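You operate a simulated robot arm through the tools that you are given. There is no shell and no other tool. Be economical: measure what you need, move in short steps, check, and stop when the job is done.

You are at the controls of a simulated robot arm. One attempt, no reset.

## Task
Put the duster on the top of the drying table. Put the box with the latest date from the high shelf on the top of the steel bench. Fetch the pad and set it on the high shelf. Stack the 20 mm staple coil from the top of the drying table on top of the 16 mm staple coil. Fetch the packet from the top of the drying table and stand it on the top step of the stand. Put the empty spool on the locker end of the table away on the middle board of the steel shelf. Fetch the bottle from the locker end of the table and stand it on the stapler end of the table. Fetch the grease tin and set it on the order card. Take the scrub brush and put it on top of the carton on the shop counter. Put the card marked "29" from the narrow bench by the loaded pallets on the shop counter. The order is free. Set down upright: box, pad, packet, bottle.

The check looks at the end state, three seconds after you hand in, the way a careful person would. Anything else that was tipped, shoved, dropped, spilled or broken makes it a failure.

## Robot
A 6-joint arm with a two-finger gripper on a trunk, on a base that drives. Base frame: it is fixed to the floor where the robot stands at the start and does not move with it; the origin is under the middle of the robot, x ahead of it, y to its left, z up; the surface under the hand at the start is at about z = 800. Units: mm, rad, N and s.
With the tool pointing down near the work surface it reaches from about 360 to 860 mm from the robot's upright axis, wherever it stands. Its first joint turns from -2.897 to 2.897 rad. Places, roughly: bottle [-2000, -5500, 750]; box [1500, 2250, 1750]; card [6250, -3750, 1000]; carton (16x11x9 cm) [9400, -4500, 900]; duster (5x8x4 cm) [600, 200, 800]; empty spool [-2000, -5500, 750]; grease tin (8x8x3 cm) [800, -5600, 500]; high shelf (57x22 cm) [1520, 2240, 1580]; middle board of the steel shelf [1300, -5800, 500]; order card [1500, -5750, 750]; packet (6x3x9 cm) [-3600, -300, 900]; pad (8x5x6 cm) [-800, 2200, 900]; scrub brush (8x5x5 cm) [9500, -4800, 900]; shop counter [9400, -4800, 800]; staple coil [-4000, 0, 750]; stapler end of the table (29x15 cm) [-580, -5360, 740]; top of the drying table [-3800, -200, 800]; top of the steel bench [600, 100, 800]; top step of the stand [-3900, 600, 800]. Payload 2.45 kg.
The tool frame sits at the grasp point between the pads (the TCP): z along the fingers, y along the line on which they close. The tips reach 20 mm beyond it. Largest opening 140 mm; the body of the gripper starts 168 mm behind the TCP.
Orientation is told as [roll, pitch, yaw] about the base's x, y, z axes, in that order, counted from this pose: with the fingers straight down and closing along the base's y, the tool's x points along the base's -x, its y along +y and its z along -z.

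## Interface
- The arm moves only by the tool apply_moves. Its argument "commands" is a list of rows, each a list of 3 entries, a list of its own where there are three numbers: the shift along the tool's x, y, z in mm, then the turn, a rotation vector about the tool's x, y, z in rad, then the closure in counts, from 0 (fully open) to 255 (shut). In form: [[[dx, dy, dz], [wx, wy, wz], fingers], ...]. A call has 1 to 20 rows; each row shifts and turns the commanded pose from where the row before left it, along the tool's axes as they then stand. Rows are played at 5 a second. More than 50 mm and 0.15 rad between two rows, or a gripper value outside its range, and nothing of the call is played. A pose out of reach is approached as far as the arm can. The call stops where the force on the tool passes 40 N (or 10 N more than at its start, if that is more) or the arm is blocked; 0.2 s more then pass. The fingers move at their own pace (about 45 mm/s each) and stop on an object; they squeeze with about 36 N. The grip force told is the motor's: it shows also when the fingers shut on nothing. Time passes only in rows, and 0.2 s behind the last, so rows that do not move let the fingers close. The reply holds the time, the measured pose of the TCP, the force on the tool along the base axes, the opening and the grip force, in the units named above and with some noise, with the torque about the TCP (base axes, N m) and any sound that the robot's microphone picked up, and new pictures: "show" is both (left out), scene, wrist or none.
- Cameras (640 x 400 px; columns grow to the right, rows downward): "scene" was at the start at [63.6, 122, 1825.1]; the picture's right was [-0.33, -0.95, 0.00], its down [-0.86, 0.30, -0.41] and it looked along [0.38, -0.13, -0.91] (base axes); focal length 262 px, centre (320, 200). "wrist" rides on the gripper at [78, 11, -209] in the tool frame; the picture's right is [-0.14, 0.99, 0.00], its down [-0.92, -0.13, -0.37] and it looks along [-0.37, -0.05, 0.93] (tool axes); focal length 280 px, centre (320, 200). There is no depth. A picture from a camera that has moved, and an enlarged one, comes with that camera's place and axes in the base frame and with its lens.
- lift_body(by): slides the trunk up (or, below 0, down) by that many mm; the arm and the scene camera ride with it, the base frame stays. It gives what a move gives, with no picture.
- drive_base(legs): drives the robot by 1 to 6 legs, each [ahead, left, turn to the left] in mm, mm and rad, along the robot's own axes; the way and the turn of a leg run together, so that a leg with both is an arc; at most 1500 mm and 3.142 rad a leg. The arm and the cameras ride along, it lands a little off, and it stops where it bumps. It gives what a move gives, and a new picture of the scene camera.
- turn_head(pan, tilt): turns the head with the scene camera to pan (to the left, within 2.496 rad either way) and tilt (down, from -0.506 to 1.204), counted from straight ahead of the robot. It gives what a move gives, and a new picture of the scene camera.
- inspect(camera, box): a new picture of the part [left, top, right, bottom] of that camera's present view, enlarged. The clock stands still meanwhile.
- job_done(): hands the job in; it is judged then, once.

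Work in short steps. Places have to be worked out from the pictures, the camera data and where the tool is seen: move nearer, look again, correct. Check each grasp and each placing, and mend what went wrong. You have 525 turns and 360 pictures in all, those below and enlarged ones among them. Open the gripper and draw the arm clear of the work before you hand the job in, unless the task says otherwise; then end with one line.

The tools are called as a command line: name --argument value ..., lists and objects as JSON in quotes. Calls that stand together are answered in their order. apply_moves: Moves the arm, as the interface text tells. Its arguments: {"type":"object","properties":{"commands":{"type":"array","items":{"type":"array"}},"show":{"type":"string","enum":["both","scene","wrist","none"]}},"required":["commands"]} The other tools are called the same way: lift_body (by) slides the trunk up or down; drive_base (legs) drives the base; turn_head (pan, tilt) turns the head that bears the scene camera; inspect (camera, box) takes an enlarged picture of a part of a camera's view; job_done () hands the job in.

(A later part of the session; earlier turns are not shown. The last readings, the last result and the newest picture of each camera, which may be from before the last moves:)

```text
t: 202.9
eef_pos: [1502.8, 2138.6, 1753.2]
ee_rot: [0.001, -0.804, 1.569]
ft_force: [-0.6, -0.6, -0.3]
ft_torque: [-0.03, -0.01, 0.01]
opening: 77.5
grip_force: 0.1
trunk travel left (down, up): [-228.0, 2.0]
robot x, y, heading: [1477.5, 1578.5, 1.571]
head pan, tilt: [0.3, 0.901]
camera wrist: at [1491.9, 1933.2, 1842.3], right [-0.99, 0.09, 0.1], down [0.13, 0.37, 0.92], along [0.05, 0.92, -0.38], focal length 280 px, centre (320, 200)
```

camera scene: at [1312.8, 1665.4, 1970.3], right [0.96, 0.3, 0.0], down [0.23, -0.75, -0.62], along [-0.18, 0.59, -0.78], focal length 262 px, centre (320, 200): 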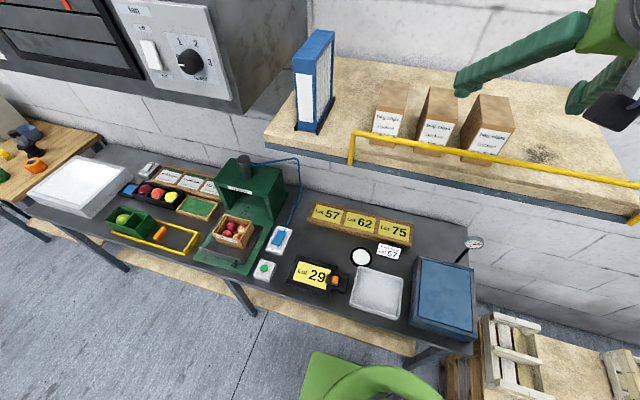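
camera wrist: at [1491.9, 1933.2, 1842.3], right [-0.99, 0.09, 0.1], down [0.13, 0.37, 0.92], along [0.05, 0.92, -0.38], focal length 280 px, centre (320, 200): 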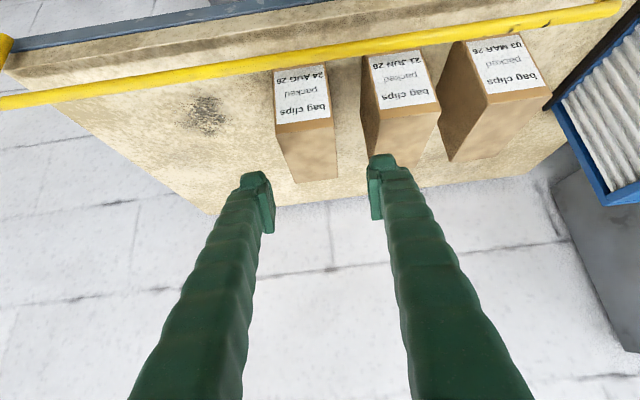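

Box centre x≈1509. Move forward 66 mm and down to (1509,2205,1640) with fingers straddling, then look.

apply_moves --commands '[[[-23, -3.2, 23.8], [0, 0, 0], 114], [[-23, -3.2, 23.8], [0, 0, 0], 114], [[20.3, 0, 19.6], [0, 0, 0], 114], [[15, 0, 14], [0, 0, 0], 114], [[0, 0, 0], [0, 0, 0], 114]]' --show "wrist"

```text
t: 204.1
eef_pos: [1508.8, 2203.5, 1706.0]
ee_rot: [0.0, -0.804, 1.57]
ft_force: [0.1, 0.6, -0.6]
ft_torque: [0.02, 0.02, -0.01]
opening: 77.4
grip_force: 0.0
trunk travel left (down, up): [-228.0, 2.0]
robot x, y, heading: [1477.9, 1586.0, 1.568]
head pan, tilt: [0.3, 0.901]
camera wrist: at [1497.7, 1998.8, 1793.4], right [-0.99, 0.09, 0.1], down [0.13, 0.37, 0.92], along [0.05, 0.92, -0.38], focal length 280 px, centre (320, 200)
```

wrist: 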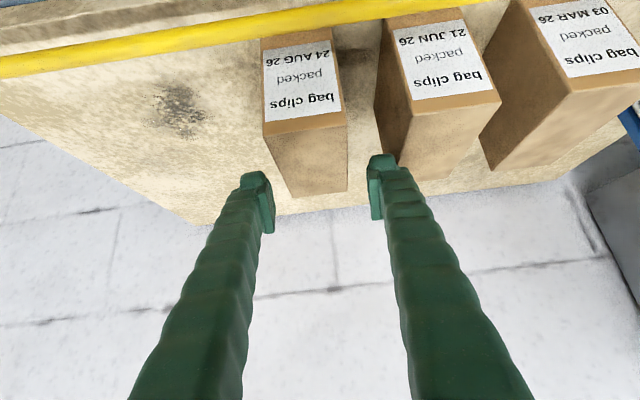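

Fine; box centre x ≈1512. Descend the remaining 66 mm, shifting +3 mm in x, and close.

apply_moves --commands '[[[16, -3, 15], [0, 0, 0], 114], [[16, 0, 15], [0, 0, 0], 114], [[15, 0, 15], [0, 0, 0], 114], [[0, 0, 0], [0, 0, 0], 114], [[0, 0, 0], [0, 0, 0], 180], [[0, 0, 0], [0, 0, 0], 200], [[0, 0, 0], [0, 0, 0], 200]]' --show "wrist"

```text
t: 205.7
eef_pos: [1510.1, 2202.9, 1640.1]
ee_rot: [0.004, -0.804, 1.571]
ft_force: [-0.5, -0.1, -0.2]
ft_torque: [0.04, 0.03, 0.01]
opening: 59.9
grip_force: 36.1
trunk travel left (down, up): [-228.0, 2.0]
robot x, y, heading: [1476.0, 1579.9, 1.571]
head pan, tilt: [0.3, 0.901]
camera wrist: at [1499.2, 1998.6, 1728.2], right [-0.99, 0.09, 0.1], down [0.13, 0.37, 0.92], along [0.05, 0.92, -0.38], focal length 280 px, centre (320, 200)
```

wrist: 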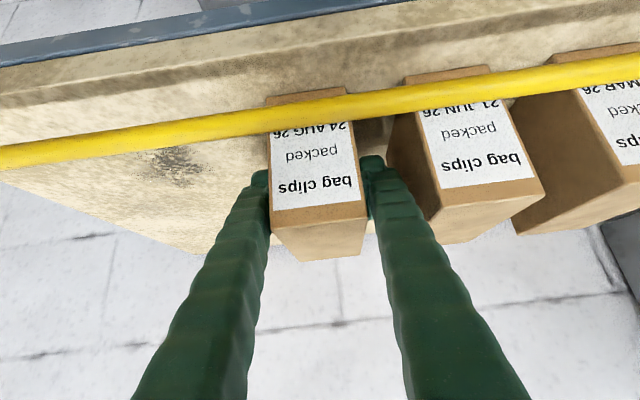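

Gripped. Lift vertically 115 mm and check it comes up clean.

apply_moves --commands '[[[-20.7, 0, -20], [0, 0, 0], 200], [[-20.7, 0, -20], [0, 0, 0], 200], [[-20.7, 0, -20], [0, 0, 0], 200], [[-20.7, 0, -20], [0, 0, 0], 200], [[0, 0, 0], [0, 0, 0], 200]]' --show "wrist"

```text
t: 206.9
eef_pos: [1511.9, 2203.7, 1754.7]
ee_rot: [0.003, -0.804, 1.569]
ft_force: [0.3, -0.7, -2.3]
ft_torque: [-0.04, -0.03, 0.0]
opening: 60.0
grip_force: 35.5
trunk travel left (down, up): [-228.0, 2.0]
robot x, y, heading: [1474.8, 1583.2, 1.571]
head pan, tilt: [0.3, 0.901]
camera wrist: at [1501.0, 1998.3, 1842.7], right [-0.99, 0.09, 0.1], down [0.13, 0.37, 0.92], along [0.05, 0.92, -0.38], focal length 280 px, centre (320, 200)
```

wrist: 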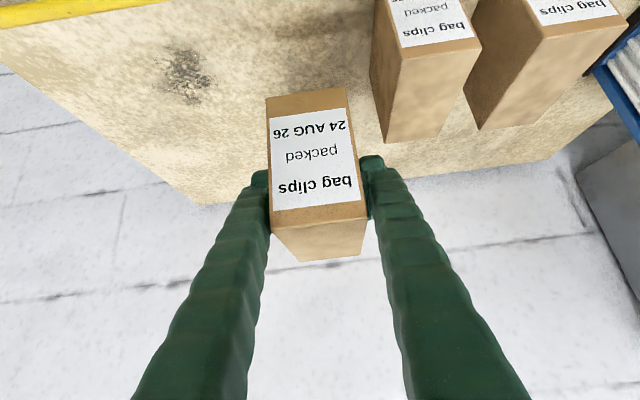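

Clean. Back away from the shelf.

drive_base --legs '[[-250, 0, 0]]'

lift_body --by -128

apply_moves --commands '[[[36, 0, 15], [0, 0, 0], 200], [[36, 0, 15], [0, 0, 0], 200], [[36, 0, 15], [0, 0, 0], 200], [[36, 0, 15], [0, 0, 0], 200], [[36, 0, 15], [0, 0, 0], 200], [[36, 0, 15], [0, 0, 0], 200], [[36, 0, 15], [0, 0, 0], 200], [[36, 0, 15], [0, 0, 0], 200], [[36, 0, 0], [0, 0, 0], 200]]' --show "none"

```text
t: 208.7
eef_pos: [1512.0, 1959.5, 1754.6]
ee_rot: [0.003, -0.804, 1.568]
ft_force: [0.7, -0.6, -1.1]
ft_torque: [0.01, 0.0, 0.02]
opening: 60.1
grip_force: 35.7
trunk travel left (down, up): [-228.0, 2.0]
robot x, y, heading: [1475.6, 1338.9, 1.567]
head pan, tilt: [0.3, 0.901]
camera scene: at [1312.8, 1421.1, 1970.3], right [0.96, 0.29, 0.0], down [0.23, -0.75, -0.62], along [-0.18, 0.59, -0.78], focal length 262 px, centre (320, 200)
```

scene: 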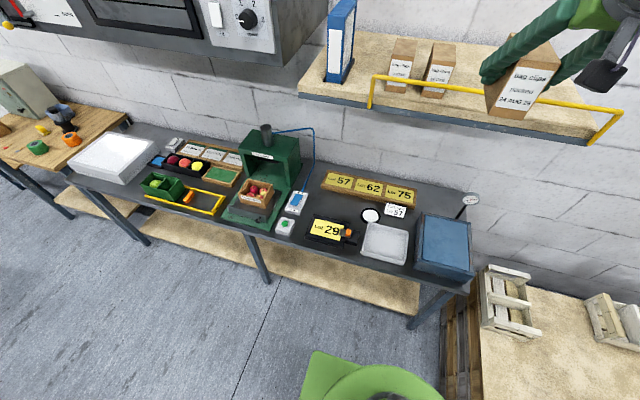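

```text
t: 210.2
eef_pos: [1512.6, 1959.1, 1625.7]
ee_rot: [0.001, -0.805, 1.57]
ft_force: [0.7, -0.8, -1.4]
ft_torque: [0.0, -0.01, -0.03]
opening: 59.7
grip_force: 36.2
trunk travel left (down, up): [-100.0, 130.0]
robot x, y, heading: [1475.8, 1344.3, 1.568]
head pan, tilt: [0.3, 0.901]
```

```text
t: 212.2
eef_pos: [1512.4, 1821.8, 1310.3]
ee_rot: [0.003, -0.798, 1.566]
ft_force: [-0.2, -0.8, -2.0]
ft_torque: [-0.01, 0.05, 0.04]
opening: 60.1
grip_force: 36.1
trunk travel left (down, up): [-100.0, 130.0]
robot x, y, heading: [1474.5, 1339.3, 1.568]
head pan, tilt: [0.3, 0.901]
```

Drive: left 1720, rotate right 90°, strafe to y≈200 facing the bench.

drive_base --legs '[[0, 860, 0], [0, 860, 0], [0, 0, -1.57], [0, -1100, 0]]'

```text
t: 241.1
eef_pos: [292.0, 184.2, 1310.3]
ee_rot: [0.005, -0.799, 0.036]
ft_force: [0.1, 1.0, -1.0]
ft_torque: [0.01, 0.05, -0.01]
opening: 59.8
grip_force: 35.9
trunk travel left (down, up): [-100.0, 130.0]
robot x, y, heading: [-195.8, 203.4, 0.036]
head pan, tilt: [0.3, 0.901]
camera scene: at [-120.2, 366.8, 1842.2], right [0.33, -0.94, 0.0], down [-0.74, -0.26, -0.62], along [0.59, 0.21, -0.78], focal length 262 px, centre (320, 200)
```

scene: 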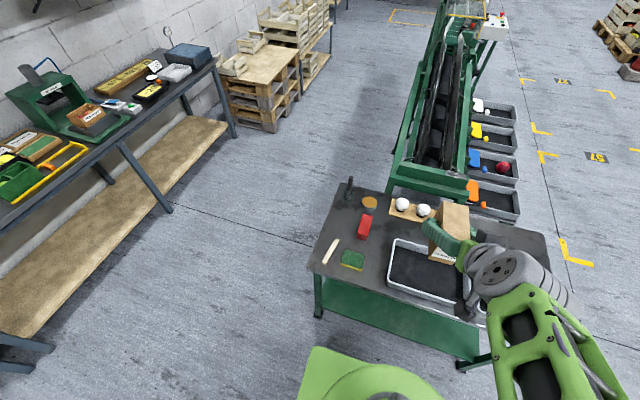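

Drive forward ~160 mm correcting heading, then look with the wrist.

drive_base --legs '[[160, 0, -0.036]]'

turn_head --pan 0.1 --tilt 1.15

inspect --camera "wrist" --box '[0, 0, 640, 400]'

```text
t: 242.6
eef_pos: [453.4, 170.7, 1309.3]
ee_rot: [0.004, -0.798, -0.001]
ft_force: [0.4, 0.4, -1.3]
ft_torque: [0.0, 0.03, 0.0]
opening: 60.0
grip_force: 35.5
trunk travel left (down, up): [-100.0, 130.0]
robot x, y, heading: [-29.9, 204.6, 0.001]
head pan, tilt: [0.3, 0.901]
camera scene: at [48.4, 367.2, 1842.1], right [0.3, -0.95, 0.0], down [-0.75, -0.23, -0.62], along [0.59, 0.18, -0.78], focal length 262 px, centre (320, 200)
```

scene: 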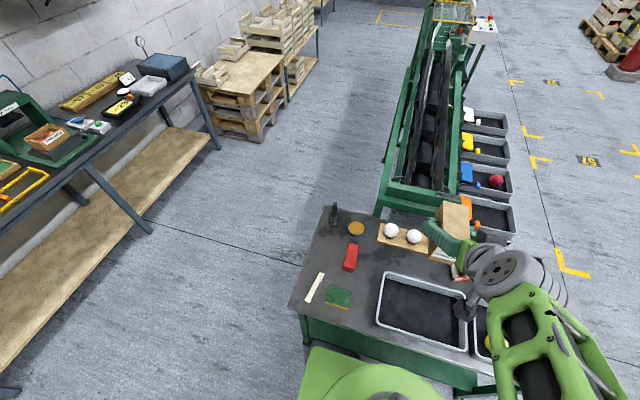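

```text
t: 243.3
eef_pos: [452.3, 169.4, 1309.7]
ee_rot: [0.002, -0.8, 0.0]
ft_force: [-0.2, 0.0, -1.6]
ft_torque: [0.0, 0.04, 0.03]
opening: 60.1
grip_force: 35.6
trunk travel left (down, up): [-100.0, 130.0]
robot x, y, heading: [-30.6, 205.0, -0.002]
head pan, tilt: [0.099, 1.15]
camera scene: at [34.1, 350.9, 1825.3], right [0.1, -0.99, 0.0], down [-0.91, -0.09, -0.41], along [0.41, 0.04, -0.91], focal length 262 px, centre (320, 200)
```

scene: 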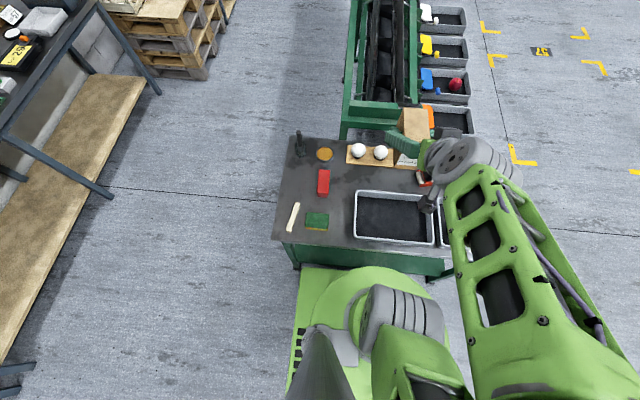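

```text
1.00 times, centred on (320, 200) of wrist (not enlarged: the box is as wide or as high as the picture)
camera zoom: at [247.4, 179.7, 1399.5], right [0.09, 0.99, 0.1], down [0.38, -0.13, 0.92], along [0.92, -0.05, -0.39], focal length 280 px, centre (320, 200)
```

zoom: 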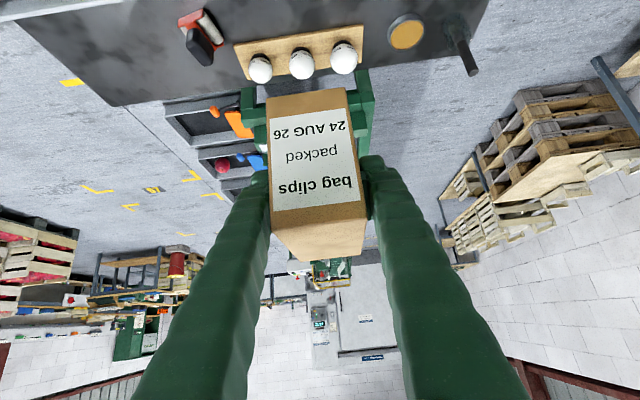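

Gap on the bench: tray rim x≈536 to ball board x≈683; I place the box with TCP at (598,170). Move there and lower to z≈930.

apply_moves --commands '[[[-25.3, 0, 26], [0, 0, 0], 200], [[-25.3, 0, 26], [0, 0, 0], 200], [[-25.3, 0, 26], [0, 0, 0], 200], [[-25.3, 0, 26], [0, 0, 0], 200], [[27.2, 0, 26.5], [0, 0, 0], 200], [[27.2, 0, 26.5], [0, 0, 0], 200], [[27.2, 0, 26.5], [0, 0, 0], 200], [[27.2, 0, 26.5], [0, 0, 0], 200], [[27.2, 0, 26.5], [0, 0, 0], 200], [[27.2, 0, 26.5], [0, 0, 0], 200], [[27.2, 0, 26.5], [0, 0, 0], 200], [[27.2, 0, 26.5], [0, 0, 0], 200], [[27.2, 0, 26.5], [0, 0, 0], 200], [[27.2, 0, 26.5], [0, 0, 0], 200], [[0, 0, 0], [0, 0, 0], 200]]' --show "both"

```text
t: 246.5
eef_pos: [636.8, 147.4, 992.1]
ee_rot: [0.076, -0.779, -0.049]
ft_force: [-1.1, 0.0, -1.7]
ft_torque: [0.0, 0.01, -0.04]
opening: 59.6
grip_force: 36.1
out of reach, approached as far as the arm can: row 9, 10, 11, 12, 13, 14
trunk travel left (down, up): [-100.0, 130.0]
robot x, y, heading: [-35.1, 202.5, 0.002]
head pan, tilt: [0.099, 1.15]
camera scene: at [33.5, 350.9, 1825.3], right [0.1, -0.99, 0.0], down [-0.91, -0.09, -0.41], along [0.41, 0.04, -0.91], focal length 262 px, centre (320, 200)
camera wrist: at [434.4, 152.7, 1086.7], right [0.09, 0.98, 0.15], down [0.4, -0.17, 0.9], along [0.91, -0.03, -0.41], focal length 280 px, centre (320, 200)
```

scene: 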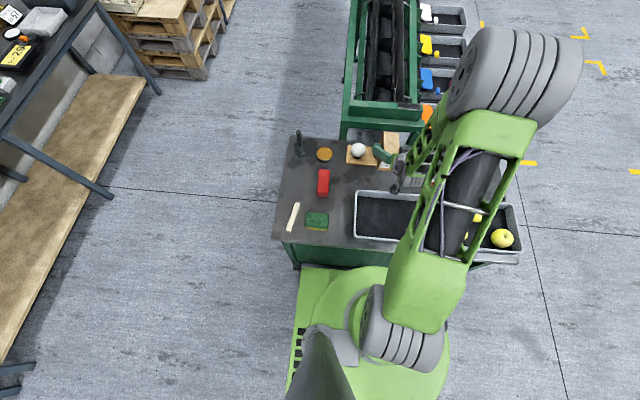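
wrist: 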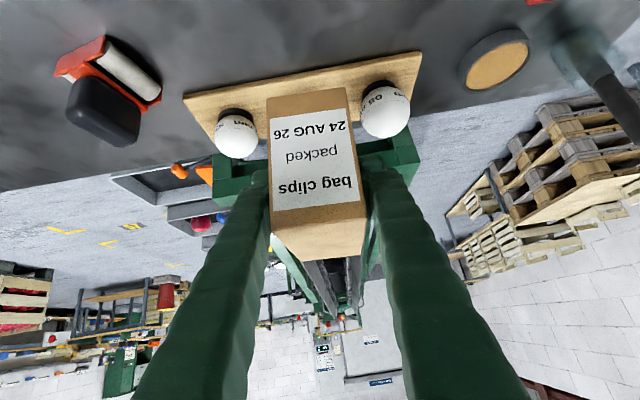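

Out of reach at this tilt so near. Command back up, then back the robot off and lower the trunk so the arm is more stretched.

apply_moves --commands '[[[-27.2, 0, -26.5], [0, 0, 0], 200], [[-27.2, 0, -26.5], [0, 0, 0], 200], [[-27.2, 0, -26.5], [0, 0, 0], 200], [[-27.2, 0, -26.5], [0, 0, 0], 200], [[-27.2, 0, -26.5], [0, 0, 0], 200], [[-27.2, 0, -26.5], [0, 0, 0], 200], [[-27.2, 0, -26.5], [0, 0, 0], 200], [[0, 0, 0], [0, 0, 0], 200]]' --show "none"

drive_base --legs '[[-230, 0, 0]]'

```text
t: 248.3
eef_pos: [641.9, 134.6, 1258.7]
ee_rot: [0.073, -0.778, -0.05]
ft_force: [-0.2, -0.4, -0.5]
ft_torque: [-0.01, 0.05, 0.0]
opening: 59.7
grip_force: 35.9
trunk travel left (down, up): [-100.0, 130.0]
robot x, y, heading: [-35.0, 203.2, -0.002]
head pan, tilt: [0.099, 1.15]
```

```text
t: 250.1
eef_pos: [410.4, 133.4, 1258.3]
ee_rot: [0.072, -0.78, -0.05]
ft_force: [-1.6, 0.2, -1.2]
ft_torque: [-0.02, 0.03, 0.01]
opening: 59.6
grip_force: 36.1
trunk travel left (down, up): [-100.0, 130.0]
robot x, y, heading: [-257.2, 200.1, 0.004]
head pan, tilt: [0.099, 1.15]
camera scene: at [-197.8, 350.5, 1825.3], right [0.1, -0.99, 0.0], down [-0.91, -0.09, -0.41], along [0.41, 0.04, -0.91], focal length 262 px, centre (320, 200)
```

scene: 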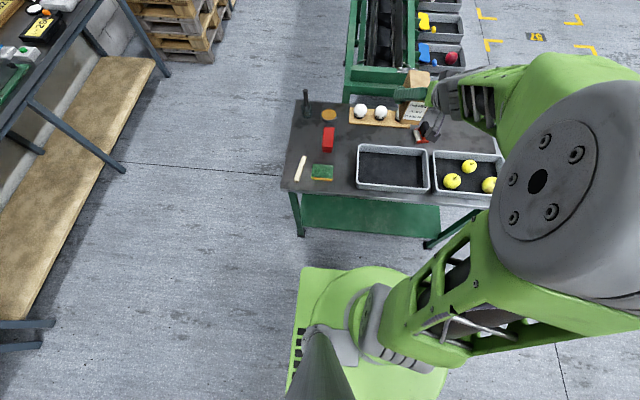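

Correct the small rotation error, lower the trunk by 95 and move out to (598,170).

lift_body --by -95

apply_moves --commands '[[[0, 0, 0], [0.036, -0.02, -0.0356], 200], [[-26, 7.2, 27], [0, 0, 0], 200], [[-26, 7.2, 27], [0, 0, 0], 200], [[-26, 7.2, 27], [0, 0, 0], 200], [[-26, 7.2, 27], [0, 0, 0], 200], [[-26, 7.2, 27], [0, 0, 0], 200], [[0, 0, 0], [0, 0, 0], 200]]' --show "none"

```text
t: 251.4
eef_pos: [411.7, 134.2, 1163.8]
ee_rot: [0.074, -0.777, -0.05]
ft_force: [-0.4, 0.0, -1.2]
ft_torque: [0.0, -0.01, -0.01]
opening: 59.8
grip_force: 36.3
trunk travel left (down, up): [-5.0, 225.0]
robot x, y, heading: [-263.6, 203.2, 0.001]
head pan, tilt: [0.099, 1.15]
```

```text
t: 253.0
eef_pos: [598.4, 167.6, 1164.7]
ee_rot: [0.003, -0.799, 0.002]
ft_force: [-0.5, -0.2, -2.1]
ft_torque: [0.0, 0.0, 0.0]
opening: 59.9
grip_force: 36.1
trunk travel left (down, up): [-5.0, 225.0]
robot x, y, heading: [-261.7, 203.5, 0.0]
head pan, tilt: [0.099, 1.15]
```

Pose right. Now lower in steps to z≈930.

apply_moves --commands '[[[27.2, 0, 26.5], [0, 0, 0], 200], [[27.2, 0, 26.5], [0, 0, 0], 200], [[27.2, 0, 26.5], [0, 0, 0], 200], [[27.2, 0, 26.5], [0, 0, 0], 200], [[27.2, 0, 26.5], [0, 0, 0], 200], [[27.2, 0, 26.5], [0, 0, 0], 200], [[0, 0, 0], [0, 0, 0], 200]]' --show "both"

```text
t: 254.6
eef_pos: [599.6, 168.9, 947.5]
ee_rot: [0.009, -0.798, 0.001]
ft_force: [-0.2, -0.3, -1.5]
ft_torque: [0.01, 0.01, -0.01]
opening: 59.7
grip_force: 36.2
out of reach, approached as far as the arm can: row 3
trunk travel left (down, up): [-5.0, 225.0]
robot x, y, heading: [-261.9, 207.2, 0.002]
head pan, tilt: [0.099, 1.15]
camera scene: at [-196.2, 350.6, 1730.3], right [0.1, -0.99, 0.0], down [-0.91, -0.09, -0.41], along [0.41, 0.04, -0.91], focal length 262 px, centre (320, 200)
camera wrist: at [395.3, 178.4, 1037.9], right [0.09, 0.99, 0.11], down [0.38, -0.13, 0.92], along [0.92, -0.04, -0.39], focal length 280 px, centre (320, 200)
```

scene: 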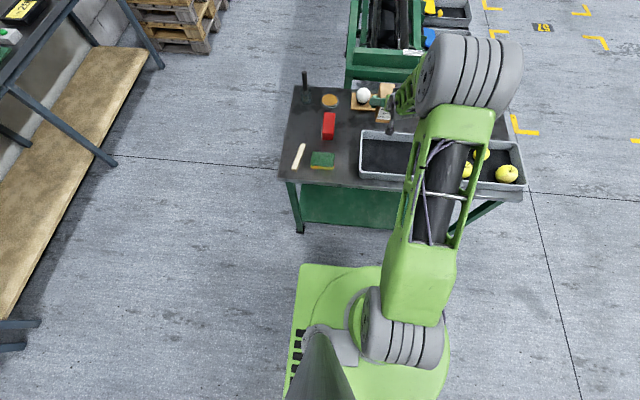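
wrist: 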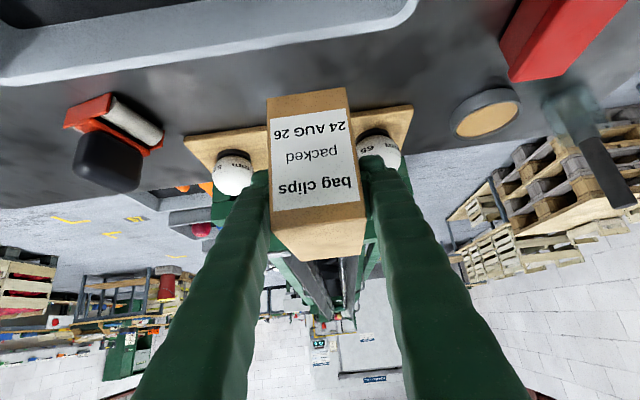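

Now at z 947 with correct pose; gap looks right (543–698). Shift +5 mm in x and lower toward contact.

apply_moves --commands '[[[-3.5, 0, 3.6], [0, 0, 0], 200], [[17.9, 0, 17.4], [0, 0, 0], 200], [[17.9, 0, 17.4], [0, 0, 0], 200], [[10.8, 0, 10.5], [0, 0, 0], 200], [[3.6, 0, 3.5], [0, 0, 0], 200], [[3.6, 0, 3.5], [0, 0, 0], 200], [[0, 0, 0], [0, 0, 0], 200]]' --show "wrist"

```text
t: 256.2
eef_pos: [610.6, 154.5, 876.9]
ee_rot: [0.014, -0.798, 0.002]
ft_force: [0.1, 0.4, -2.7]
ft_torque: [0.02, -0.01, -0.02]
opening: 59.8
grip_force: 36.1
out of reach, approached as far as the arm can: row 2, 3, 4, 6
trunk travel left (down, up): [-5.0, 225.0]
robot x, y, heading: [-263.2, 204.5, -0.0]
head pan, tilt: [0.099, 1.15]
camera wrist: at [406.9, 162.7, 967.0], right [0.08, 0.99, 0.11], down [0.38, -0.13, 0.92], along [0.92, -0.04, -0.39], focal length 280 px, centre (320, 200)
```

wrist: 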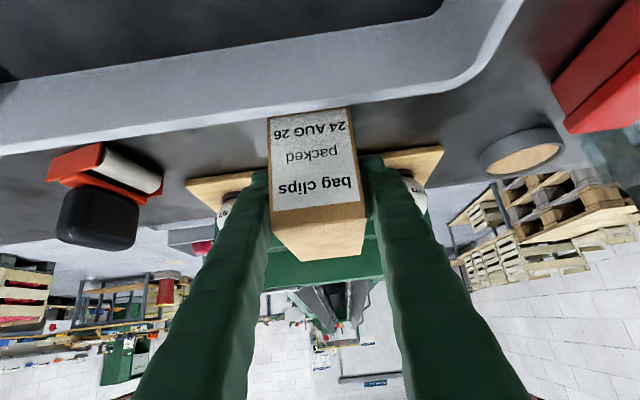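

Close to a wrist singularity, it drifted a little (x 610, y 154). Correct x by −7 mm and check.

apply_moves --commands '[[[5, 0, -5], [0, 0, 0], 200], [[0, 0, 0], [0, 0, 0], 200]]' --show "none"

```text
t: 256.8
eef_pos: [604.8, 151.6, 877.7]
ee_rot: [0.014, -0.798, 0.002]
ft_force: [0.8, -0.3, -1.6]
ft_torque: [-0.04, 0.0, 0.0]
opening: 59.9
grip_force: 35.8
out of reach, approached as far as the arm can: row 1
trunk travel left (down, up): [-5.0, 225.0]
robot x, y, heading: [-263.6, 202.9, 0.004]
head pan, tilt: [0.099, 1.15]
```

Now lower in 3 mm steps.

apply_moves --commands '[[[2.15, 0, 2.1], [0, 0, 0], 200], [[2.15, 0, 2.1], [0, 0, 0], 200], [[2.15, 0, 2.1], [0, 0, 0], 200], [[0, 0, 0], [0, 0, 0], 200]]' --show "none"

```text
t: 257.8
eef_pos: [605.0, 151.4, 869.3]
ee_rot: [0.013, -0.799, 0.002]
ft_force: [0.3, -0.3, -1.7]
ft_torque: [0.0, 0.03, -0.01]
opening: 59.8
grip_force: 36.0
trunk travel left (down, up): [-5.0, 225.0]
robot x, y, heading: [-263.4, 205.0, 0.002]
head pan, tilt: [0.099, 1.15]
```

apply_moves --commands '[[[1.1, 0, 1], [0, 0, 0], 200], [[1.1, 0, 1], [0, 0, 0], 200], [[1.1, 0, 1], [0, 0, 0], 200], [[0, 0, 0], [0, 0, 0], 200]]' --show "none"

```text
t: 258.8
eef_pos: [605.1, 149.7, 864.8]
ee_rot: [0.013, -0.797, 0.001]
ft_force: [-0.4, 0.0, -1.9]
ft_torque: [-0.02, -0.03, -0.03]
opening: 59.9
grip_force: 36.4
out of reach, approached as far as the arm can: row 3
trunk travel left (down, up): [-5.0, 225.0]
robot x, y, heading: [-261.9, 200.3, -0.001]
head pan, tilt: [0.099, 1.15]
```

apply_moves --commands '[[[1.1, 0, 1], [0, 0, 0], 200], [[1.1, 0, 1], [0, 0, 0], 200], [[1.1, 0, 1], [0, 0, 0], 200], [[0, 0, 0], [0, 0, 0], 200]]' --show "wrist"

```text
t: 259.8
eef_pos: [606.2, 148.5, 861.9]
ee_rot: [0.015, -0.799, 0.0]
ft_force: [0.4, 0.2, 0.3]
ft_torque: [-0.02, -0.03, 0.01]
opening: 59.7
grip_force: 36.4
trunk travel left (down, up): [-5.0, 225.0]
robot x, y, heading: [-264.5, 202.6, 0.002]
head pan, tilt: [0.099, 1.15]
camera wrist: at [402.3, 156.4, 951.2], right [0.08, 0.99, 0.11], down [0.38, -0.13, 0.92], along [0.92, -0.04, -0.39], focal length 280 px, centre (320, 200)
```

wrist: 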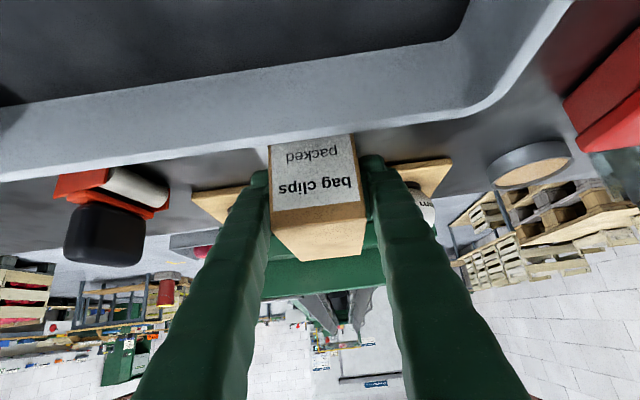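

Contact is starting. One more mm, release, and retreat along the tool axis.

apply_moves --commands '[[[0.8, 0, 0.7], [0, 0, 0], 200], [[0, 0, 0], [0, 0, 0], 130], [[0, 0, 0], [0, 0, 0], 115], [[0, 0, 0], [0, 0, 0], 105], [[0, 0, 0], [0, 0, 0], 105], [[0, 0, -25], [0, 0, 0], 105], [[0, 0, -30], [0, 0, 0], 105], [[0, 0, -35], [0, 0, 0], 105], [[0, 0, -35], [0, 0, 0], 105], [[-10, 0, -35], [0, 0, 0], 105], [[-10, 0, -35], [0, 0, 0], 105]]' --show "wrist"

```text
t: 262.2
eef_pos: [479.9, 148.3, 1011.7]
ee_rot: [0.004, -0.802, 0.0]
ft_force: [0.2, 1.1, 0.0]
ft_torque: [0.0, -0.01, 0.04]
opening: 82.3
grip_force: 0.1
trunk travel left (down, up): [-5.0, 225.0]
robot x, y, heading: [-263.0, 204.2, 0.007]
head pan, tilt: [0.099, 1.15]
camera wrist: at [275.6, 158.7, 1100.7], right [0.09, 0.99, 0.1], down [0.38, -0.13, 0.92], along [0.92, -0.05, -0.39], focal length 280 px, centre (320, 200)
```

wrist: 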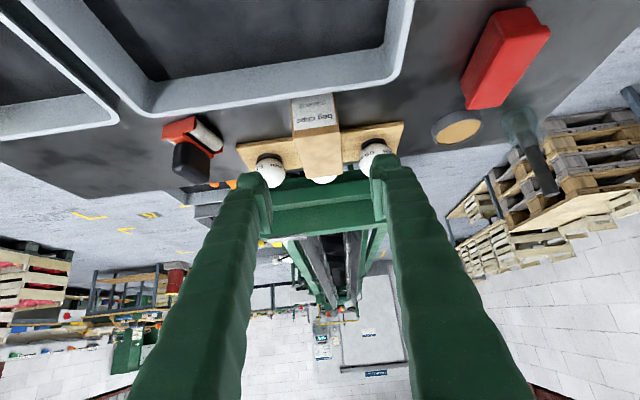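

Check the placed box with the head camera.

inspect --camera "scene" --box '[270, 60, 430, 190]'

inspect --camera "wrist" --box '[220, 60, 420, 200]'

```text
3.08 times, centred on (350, 125) of scene
camera zoom: at [-197.2, 350.5, 1730.3], right [0.1, -0.99, 0.0], down [-0.91, -0.09, -0.41], along [0.41, 0.04, -0.91], focal length 807 px, centre (228, 431)
```

zoom: 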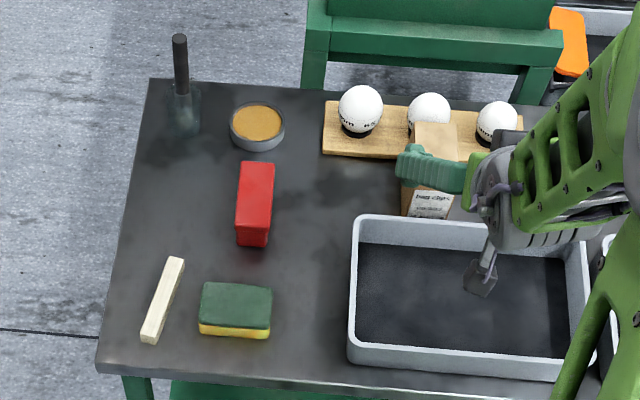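

```text
2.86 times, centred on (320, 130) of wrist
camera zoom: at [275.6, 158.7, 1100.7], right [0.09, 0.99, 0.1], down [0.38, -0.13, 0.92], along [0.92, -0.05, -0.39], focal length 801 px, centre (320, 400)
```

zoom: 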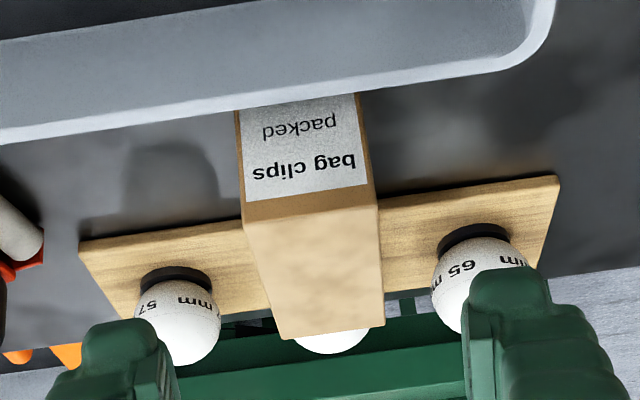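

Box stands upright. Before fetching the pad, test whether a tool-down pose at shelf height is reachable: trunk up, raise and un-tilt.

lift_body --by 223

apply_moves --commands '[[[-20, 0, -35], [0, 0.1, 0], 0], [[-20, 0, -35], [0, 0.1, 0], 0], [[-20, 0, -35], [0, 0.1, 0], 0], [[-10, 0, -40], [0, 0.1, 0], 0], [[-10, 0, -40], [0, 0.1, 0], 0], [[-10, 0, -40], [0, 0.1, 0], 0], [[0, 0, -40], [0, 0.1, 0], 0], [[0, 0, -40], [0, 0.1, 0], 0], [[0, 0, -40], [0, 0, 0], 0], [[0, 0, -40], [0, 0, 0], 0], [[0, 0, -40], [0, 0, 0], 0], [[0, 0, 0], [0, 0, 0], 0]]' --show "none"

```text
t: 264.5
eef_pos: [481.6, 149.1, 1234.0]
ee_rot: [0.003, -0.801, 0.003]
ft_force: [0.0, 0.2, -0.3]
ft_torque: [0.01, 0.01, 0.03]
opening: 82.4
grip_force: 0.0
trunk travel left (down, up): [-228.0, 2.0]
robot x, y, heading: [-261.5, 203.9, -0.002]
head pan, tilt: [0.099, 1.15]
```

```text
t: 267.1
eef_pos: [410.1, 147.7, 1644.6]
ee_rot: [0.044, -0.08, 0.036]
ft_force: [-0.2, 0.1, -0.2]
ft_torque: [0.0, 0.01, 0.02]
opening: 139.9
grip_force: 0.0
out of reach, approached as far as the arm can: row 1, 2
trunk travel left (down, up): [-228.0, 2.0]
robot x, y, heading: [-264.9, 205.7, 0.007]
head pan, tilt: [0.099, 1.15]
```

apply_moves --commands '[[[0, 0, -30], [0, 0, 0], 0], [[0, 0, -30], [0, 0, 0], 0], [[0, 0, -20], [0, 0, 0], 0], [[0, 0, 0], [0, 0, 0], 0]]' --show "scene"

```text
t: 268.1
eef_pos: [369.7, 150.8, 1674.2]
ee_rot: [0.042, -0.082, 0.038]
ft_force: [0.1, 0.5, 0.8]
ft_torque: [0.02, 0.01, -0.02]
opening: 140.0
grip_force: 0.1
out of reach, approached as far as the arm can: row 1, 2, 3
trunk travel left (down, up): [-228.0, 2.0]
robot x, y, heading: [-267.1, 204.1, 0.002]
head pan, tilt: [0.099, 1.15]
camera scene: at [-195.9, 350.4, 1953.2], right [0.1, -0.99, 0.0], down [-0.91, -0.09, -0.41], along [0.41, 0.04, -0.91], focal length 262 px, centre (320, 200)
```

scene: 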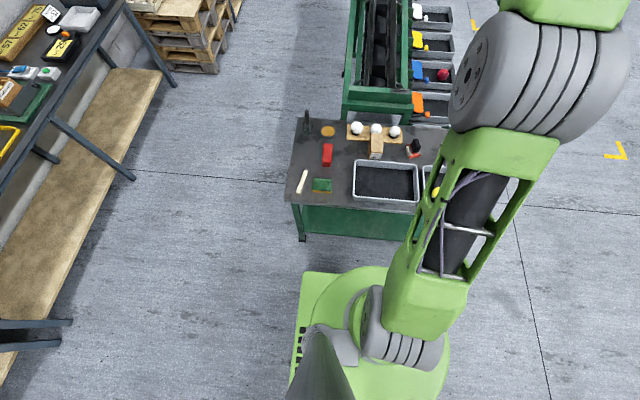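

All three balls in place, box stands free. Now lower the arm, set tilt 0.4 rad for the pad, and drive toward it.

lift_body --by -128

apply_moves --commands '[[[30, 0, 0], [0.0137, -0.107, 0.015], 0], [[30, 0, 0], [0.0137, -0.107, 0.015], 0], [[30, 0, 0], [0.0137, -0.107, 0.015], 0], [[31, 0, 25], [0, 0, 0], 0], [[31, 0, 25], [0, 0, 0], 0], [[31, 0, 25], [0, 0, 0], 0], [[31, 0, 25], [0, 0, 0], 0], [[31, 0, 25], [0, 0, 0], 0], [[31, 0, 25], [0, 0, 0], 0], [[31, 0, 25], [0, 0, 0], 0], [[15, 0, 35], [0, 0, 0], 0], [[0, 0, 40], [0, 0, 0], 0], [[0, 0, 0], [0, 0, 0], 0]]' --show "none"

drive_base --legs '[[0, 1200, 0], [0, 0, 1.571], [0, 560, 0]]'

```text
t: 269.7
eef_pos: [368.7, 150.7, 1547.3]
ee_rot: [0.044, -0.086, 0.036]
ft_force: [-0.5, 0.0, 0.6]
ft_torque: [0.01, 0.01, 0.0]
opening: 140.1
grip_force: 0.1
trunk travel left (down, up): [-100.0, 130.0]
robot x, y, heading: [-261.9, 204.5, 0.005]
head pan, tilt: [0.099, 1.15]
```

```text
t: 272.5
eef_pos: [167.2, 152.2, 1207.8]
ee_rot: [0.016, -0.403, -0.019]
ft_force: [-0.4, 0.0, 0.9]
ft_torque: [0.02, 0.0, 0.0]
opening: 139.9
grip_force: 0.0
trunk travel left (down, up): [-100.0, 130.0]
robot x, y, heading: [-265.7, 203.7, 0.001]
head pan, tilt: [0.099, 1.15]
```

```text
t: 292.1
eef_pos: [-794.0, 1821.1, 1208.6]
ee_rot: [0.015, -0.402, 1.567]
ft_force: [-0.1, 0.0, 0.2]
ft_torque: [0.01, 0.02, -0.02]
opening: 140.2
grip_force: 0.1
trunk travel left (down, up): [-100.0, 130.0]
robot x, y, heading: [-838.8, 1389.2, 1.587]
head pan, tilt: [0.099, 1.15]
camera scene: at [-987.9, 1456.6, 1825.2], right [0.99, 0.11, 0.0], down [0.1, -0.91, -0.41], along [-0.05, 0.41, -0.91], focal length 262 px, centre (320, 200)
```

scene: 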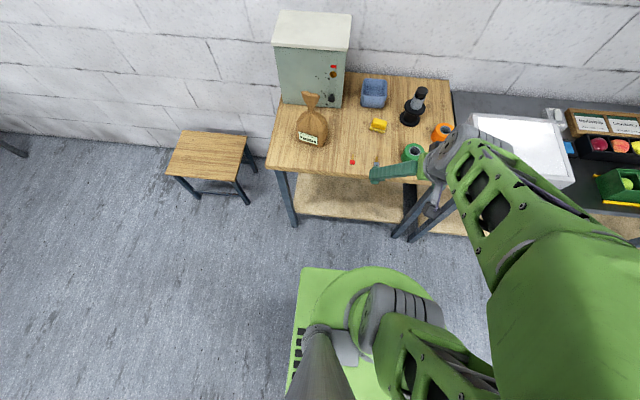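

Drive forward 290, then align the gripper with the pad's long axis (−0.2 rad) and look.

drive_base --legs '[[290, 0, -0.016]]'

apply_moves --commands '[[[0, 0, 35], [0.046, 0, 0.092], 30], [[0, 0, 35], [0.046, 0, 0.092], 30], [[0, 0, 0], [0, 0, 0], 30]]' --show "wrist"

```text
t: 294.1
eef_pos: [-788.4, 2110.6, 1207.9]
ee_rot: [0.015, -0.4, 1.549]
ft_force: [-0.4, 0.7, -0.3]
ft_torque: [-0.05, -0.01, 0.0]
opening: 139.8
grip_force: 0.1
trunk travel left (down, up): [-100.0, 130.0]
robot x, y, heading: [-841.6, 1678.5, 1.57]
head pan, tilt: [0.099, 1.15]
camera scene: at [-988.4, 1750.5, 1825.2], right [1.0, 0.1, 0.0], down [0.09, -0.91, -0.41], along [-0.04, 0.41, -0.91], focal length 262 px, centre (320, 200)
```

scene: 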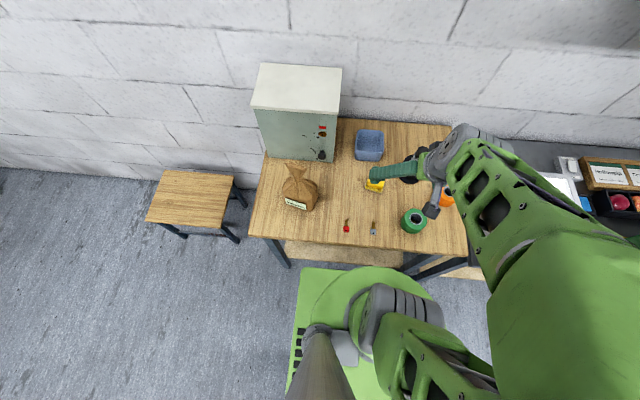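

```text
t: 294.9
eef_pos: [-786.9, 2137.5, 1145.3]
ee_rot: [0.002, -0.401, 1.35]
ft_force: [0.4, 0.1, 0.2]
ft_torque: [0.04, -0.02, -0.01]
opening: 123.6
grip_force: 0.1
trunk travel left (down, up): [-100.0, 130.0]
robot x, y, heading: [-838.9, 1678.0, 1.569]
head pan, tilt: [0.099, 1.15]
camera wrist: at [-831.4, 1989.9, 1306.6], right [-0.94, 0.34, 0.06], down [0.28, 0.66, 0.7], along [0.2, 0.67, -0.71], focal length 280 px, centre (320, 200)
```

wrist: 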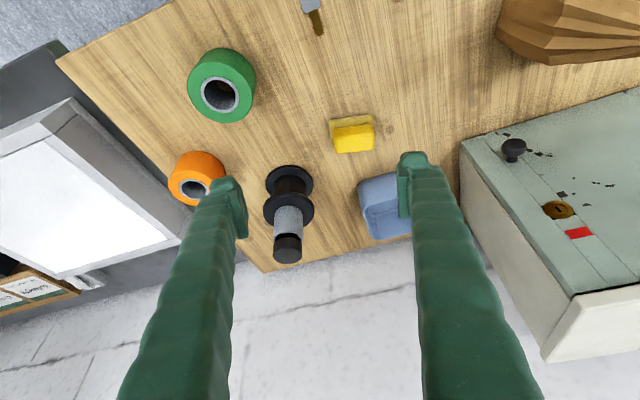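

Pad centre about (−820,2266), long axis matches the gripper. Move above it to z≈985.

apply_moves --commands '[[[-9.3, 12.1, 38.7], [0, 0, 0], 50], [[-9.3, 12.1, 38.7], [0, 0, 0], 50], [[-9.3, 12.1, 38.7], [0, 0, 0], 50], [[-9.3, 12.1, 38.7], [0, 0, 0], 50], [[-9.3, 12.1, 38.7], [0, 0, 0], 50], [[0, 0, 0], [0, 0, 0], 50]]' --show "wrist"

```text
t: 296.3
eef_pos: [-822.3, 2267.9, 986.1]
ee_rot: [0.002, -0.402, 1.35]
ft_force: [-0.4, 0.3, 0.2]
ft_torque: [0.01, 0.01, 0.02]
opening: 113.0
grip_force: 0.0
trunk travel left (down, up): [-100.0, 130.0]
robot x, y, heading: [-837.8, 1679.4, 1.571]
head pan, tilt: [0.099, 1.15]
camera wrist: at [-866.2, 2120.2, 1147.2], right [-0.94, 0.34, 0.06], down [0.28, 0.66, 0.7], along [0.2, 0.67, -0.71], focal length 280 px, centre (320, 200)
```

wrist: 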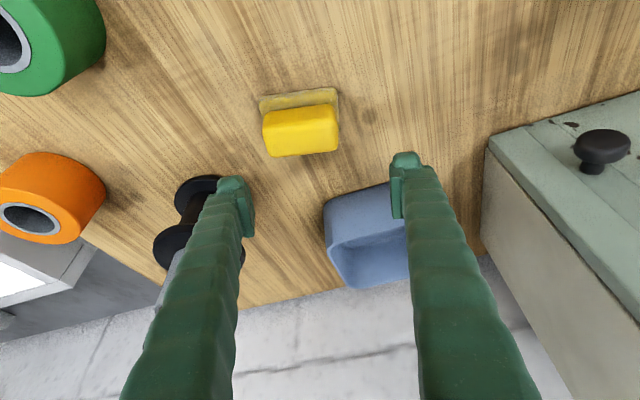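

Estimated centre now (−812,2260). Descend another 45 mm with correction, narrower fingers, and re-check.

apply_moves --commands '[[[11.3, -5.8, 19.6], [0, 0, 0], 70], [[11.3, -5.8, 19.6], [0, 0, 0], 70], [[0, 0, 0], [0, 0, 0], 70]]' --show "wrist"

```text
t: 297.1
eef_pos: [-811.0, 2258.4, 939.9]
ee_rot: [0.001, -0.402, 1.347]
ft_force: [0.1, 0.1, -0.5]
ft_torque: [0.0, 0.01, 0.02]
opening: 101.4
grip_force: 0.1
trunk travel left (down, up): [-100.0, 130.0]
robot x, y, heading: [-841.9, 1679.2, 1.566]
head pan, tilt: [0.099, 1.15]
camera wrist: at [-854.9, 2110.8, 1101.0], right [-0.94, 0.34, 0.06], down [0.28, 0.66, 0.7], along [0.2, 0.67, -0.71], focal length 280 px, centre (320, 200)
```

wrist: 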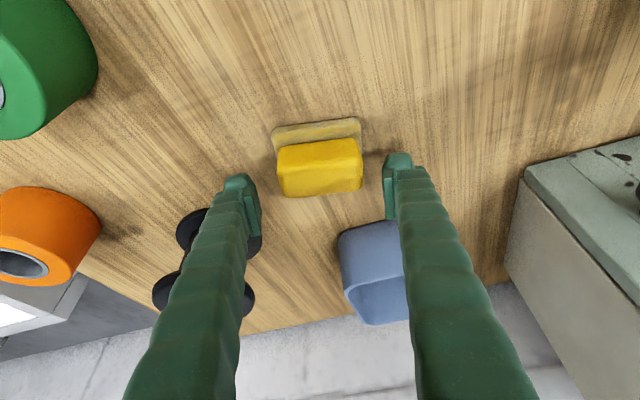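

Centred between the fingers. Descend 55 mm and close.

apply_moves --commands '[[[7.1, 0, 16.9], [0, 0, 0], 70], [[7.1, 0, 16.9], [0, 0, 0], 70], [[7.1, 0, 16.9], [0, 0, 0], 70], [[0, 0, 0], [0, 0, 0], 70], [[0, 0, 0], [0, 0, 0], 140], [[0, 0, 0], [0, 0, 0], 180], [[0, 0, 0], [0, 0, 0], 180]]' --show "wrist"

```text
t: 297.6
eef_pos: [-811.3, 2256.5, 920.0]
ee_rot: [-0.002, -0.401, 1.35]
ft_force: [-1.8, -7.3, 13.7]
ft_torque: [-0.15, 0.51, 0.18]
opening: 101.9
grip_force: 0.2
trunk travel left (down, up): [-100.0, 130.0]
robot x, y, heading: [-839.4, 1680.6, 1.569]
head pan, tilt: [0.099, 1.15]
stopped in row 2: the force on the tool passed its limit at 107 N (the readings are from after the stop); the commanded pose is now the measured one
camera wrist: at [-855.4, 2110.0, 1081.3], right [-0.94, 0.34, 0.05], down [0.28, 0.66, 0.7], along [0.2, 0.67, -0.71], focal length 280 px, centre (320, 200)
```

wrist: 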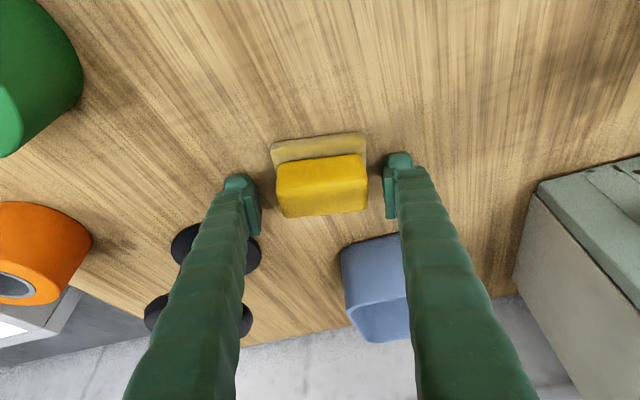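

Unexpected contact at TCP z 920: perhaps the table is ~895. Look from the head camera at the fingers and pad.

inspect --camera "scene" --box '[330, 120, 470, 220]'

```text
4.00 times, centred on (400, 170) of scene
camera zoom: at [-988.2, 1747.8, 1825.5], right [1.0, 0.1, 0.0], down [0.09, -0.91, -0.41], along [-0.04, 0.41, -0.91], focal length 1048 px, centre (0, 320)
```

zoom: 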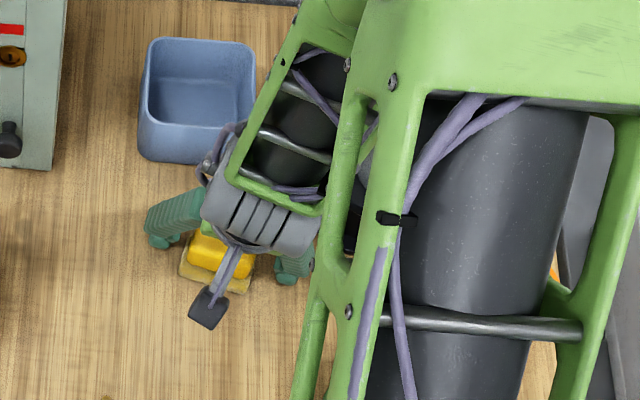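

Vertical-baseline triangulation also says the table is at ~895, so the finger tips merely touched the table. Raise 10 mm, shift back to pad centre (−820,2238) and look.

apply_moves --commands '[[[13.3, 4.9, -18.7], [0, 0, 0], 70], [[0, 0, 0], [0, 0, 0], 70]]' --show "wrist"

inspect --camera "wrist" --box '[210, 110, 430, 250]'

```text
t: 298.2
eef_pos: [-821.3, 2241.6, 930.3]
ee_rot: [-0.003, -0.402, 1.351]
ft_force: [-0.6, 0.2, -0.1]
ft_torque: [0.0, -0.03, 0.0]
opening: 101.5
grip_force: 0.0
trunk travel left (down, up): [-100.0, 130.0]
robot x, y, heading: [-838.5, 1676.3, 1.57]
head pan, tilt: [0.099, 1.15]
camera wrist: at [-866.4, 2094.1, 1092.4], right [-0.94, 0.34, 0.05], down [0.28, 0.66, 0.7], along [0.2, 0.67, -0.71], focal length 280 px, centre (320, 200)
```

wrist: 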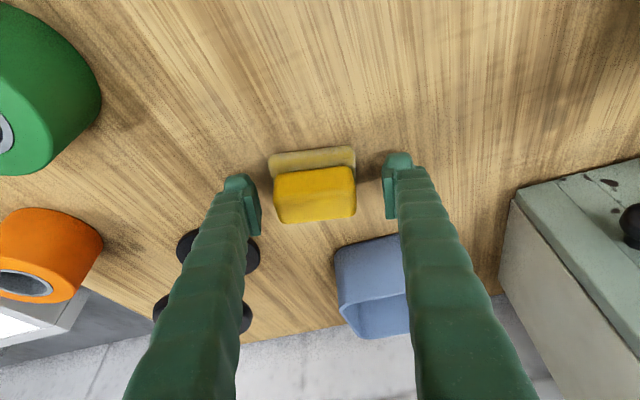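

```text
2.86 times, centred on (320, 180) of wrist
camera zoom: at [-866.4, 2094.1, 1092.4], right [-0.94, 0.34, 0.05], down [0.28, 0.66, 0.7], along [0.2, 0.67, -0.71], focal length 801 px, centre (320, 257)
```

zoom: 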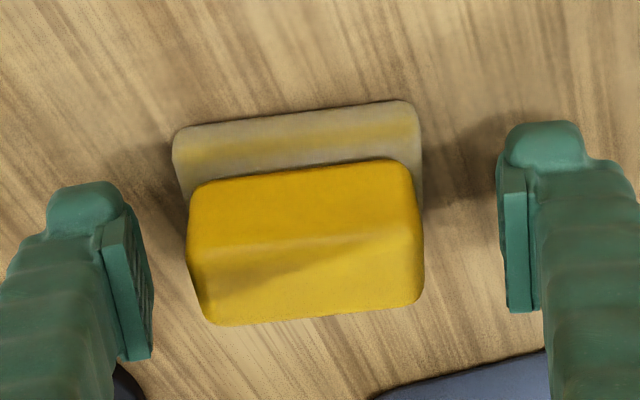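

Nearly centred; shift 4 mm and close.

apply_moves --commands '[[[2, -4, 4], [0, 0, 0], 70], [[0, 0, 0], [0, 0, 0], 120], [[0, 0, 0], [0, 0, 0], 180], [[0, 0, 0], [0, 0, 0], 180], [[0, 0, 0], [0, 0, 0], 180]]' --show "wrist"

```text
t: 299.4
eef_pos: [-818.0, 2240.7, 926.8]
ee_rot: [-0.006, -0.401, 1.351]
ft_force: [-0.2, -0.4, 0.2]
ft_torque: [0.04, -0.03, -0.01]
opening: 68.6
grip_force: 35.8
trunk travel left (down, up): [-100.0, 130.0]
robot x, y, heading: [-840.9, 1678.8, 1.569]
head pan, tilt: [0.099, 1.15]
camera wrist: at [-862.8, 2093.2, 1088.4], right [-0.94, 0.34, 0.05], down [0.28, 0.66, 0.7], along [0.21, 0.67, -0.71], focal length 280 px, centre (320, 200)
```

wrist: 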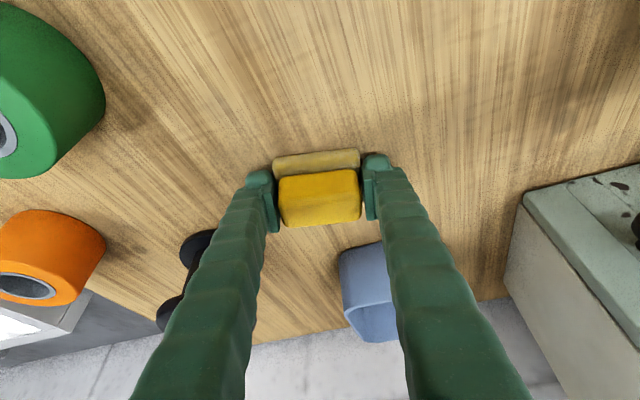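

Gripped on the handle (68.6 mm). Lift and check.

apply_moves --commands '[[[-8, 0, -18.4], [0, 0, 0], 180], [[-12, 0, -27.6], [0, 0, 0], 180], [[-12, 0, -27.6], [0, 0, 0], 180], [[-12, 0, -27.6], [0, 0, 0], 180], [[-12, 0, -27.6], [0, 0, 0], 180], [[-12, 0, -27.6], [0, 0, 0], 180], [[-12, 0, -27.6], [0, 0, 0], 180], [[0, 0, 0], [0, 0, 0], 180]]' --show "wrist"

```text
t: 301.2
eef_pos: [-815.7, 2241.9, 1125.7]
ee_rot: [-0.003, -0.402, 1.351]
ft_force: [0.3, 0.5, -0.5]
ft_torque: [-0.01, 0.02, 0.02]
opening: 68.9
grip_force: 35.8
trunk travel left (down, up): [-100.0, 130.0]
robot x, y, heading: [-839.9, 1679.8, 1.567]
head pan, tilt: [0.099, 1.15]
camera wrist: at [-860.2, 2094.9, 1287.1], right [-0.94, 0.34, 0.05], down [0.28, 0.66, 0.7], along [0.2, 0.67, -0.71], focal length 280 px, centre (320, 200)
```

wrist: 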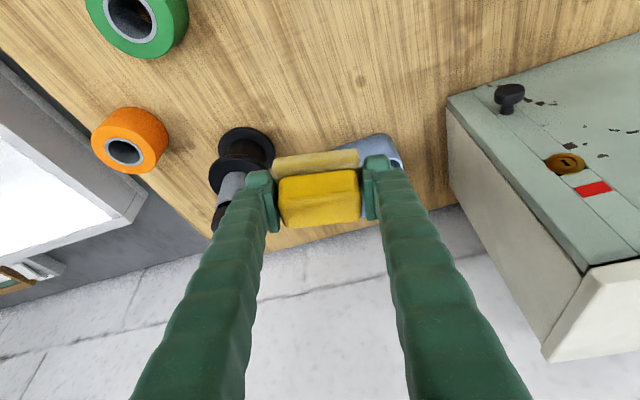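

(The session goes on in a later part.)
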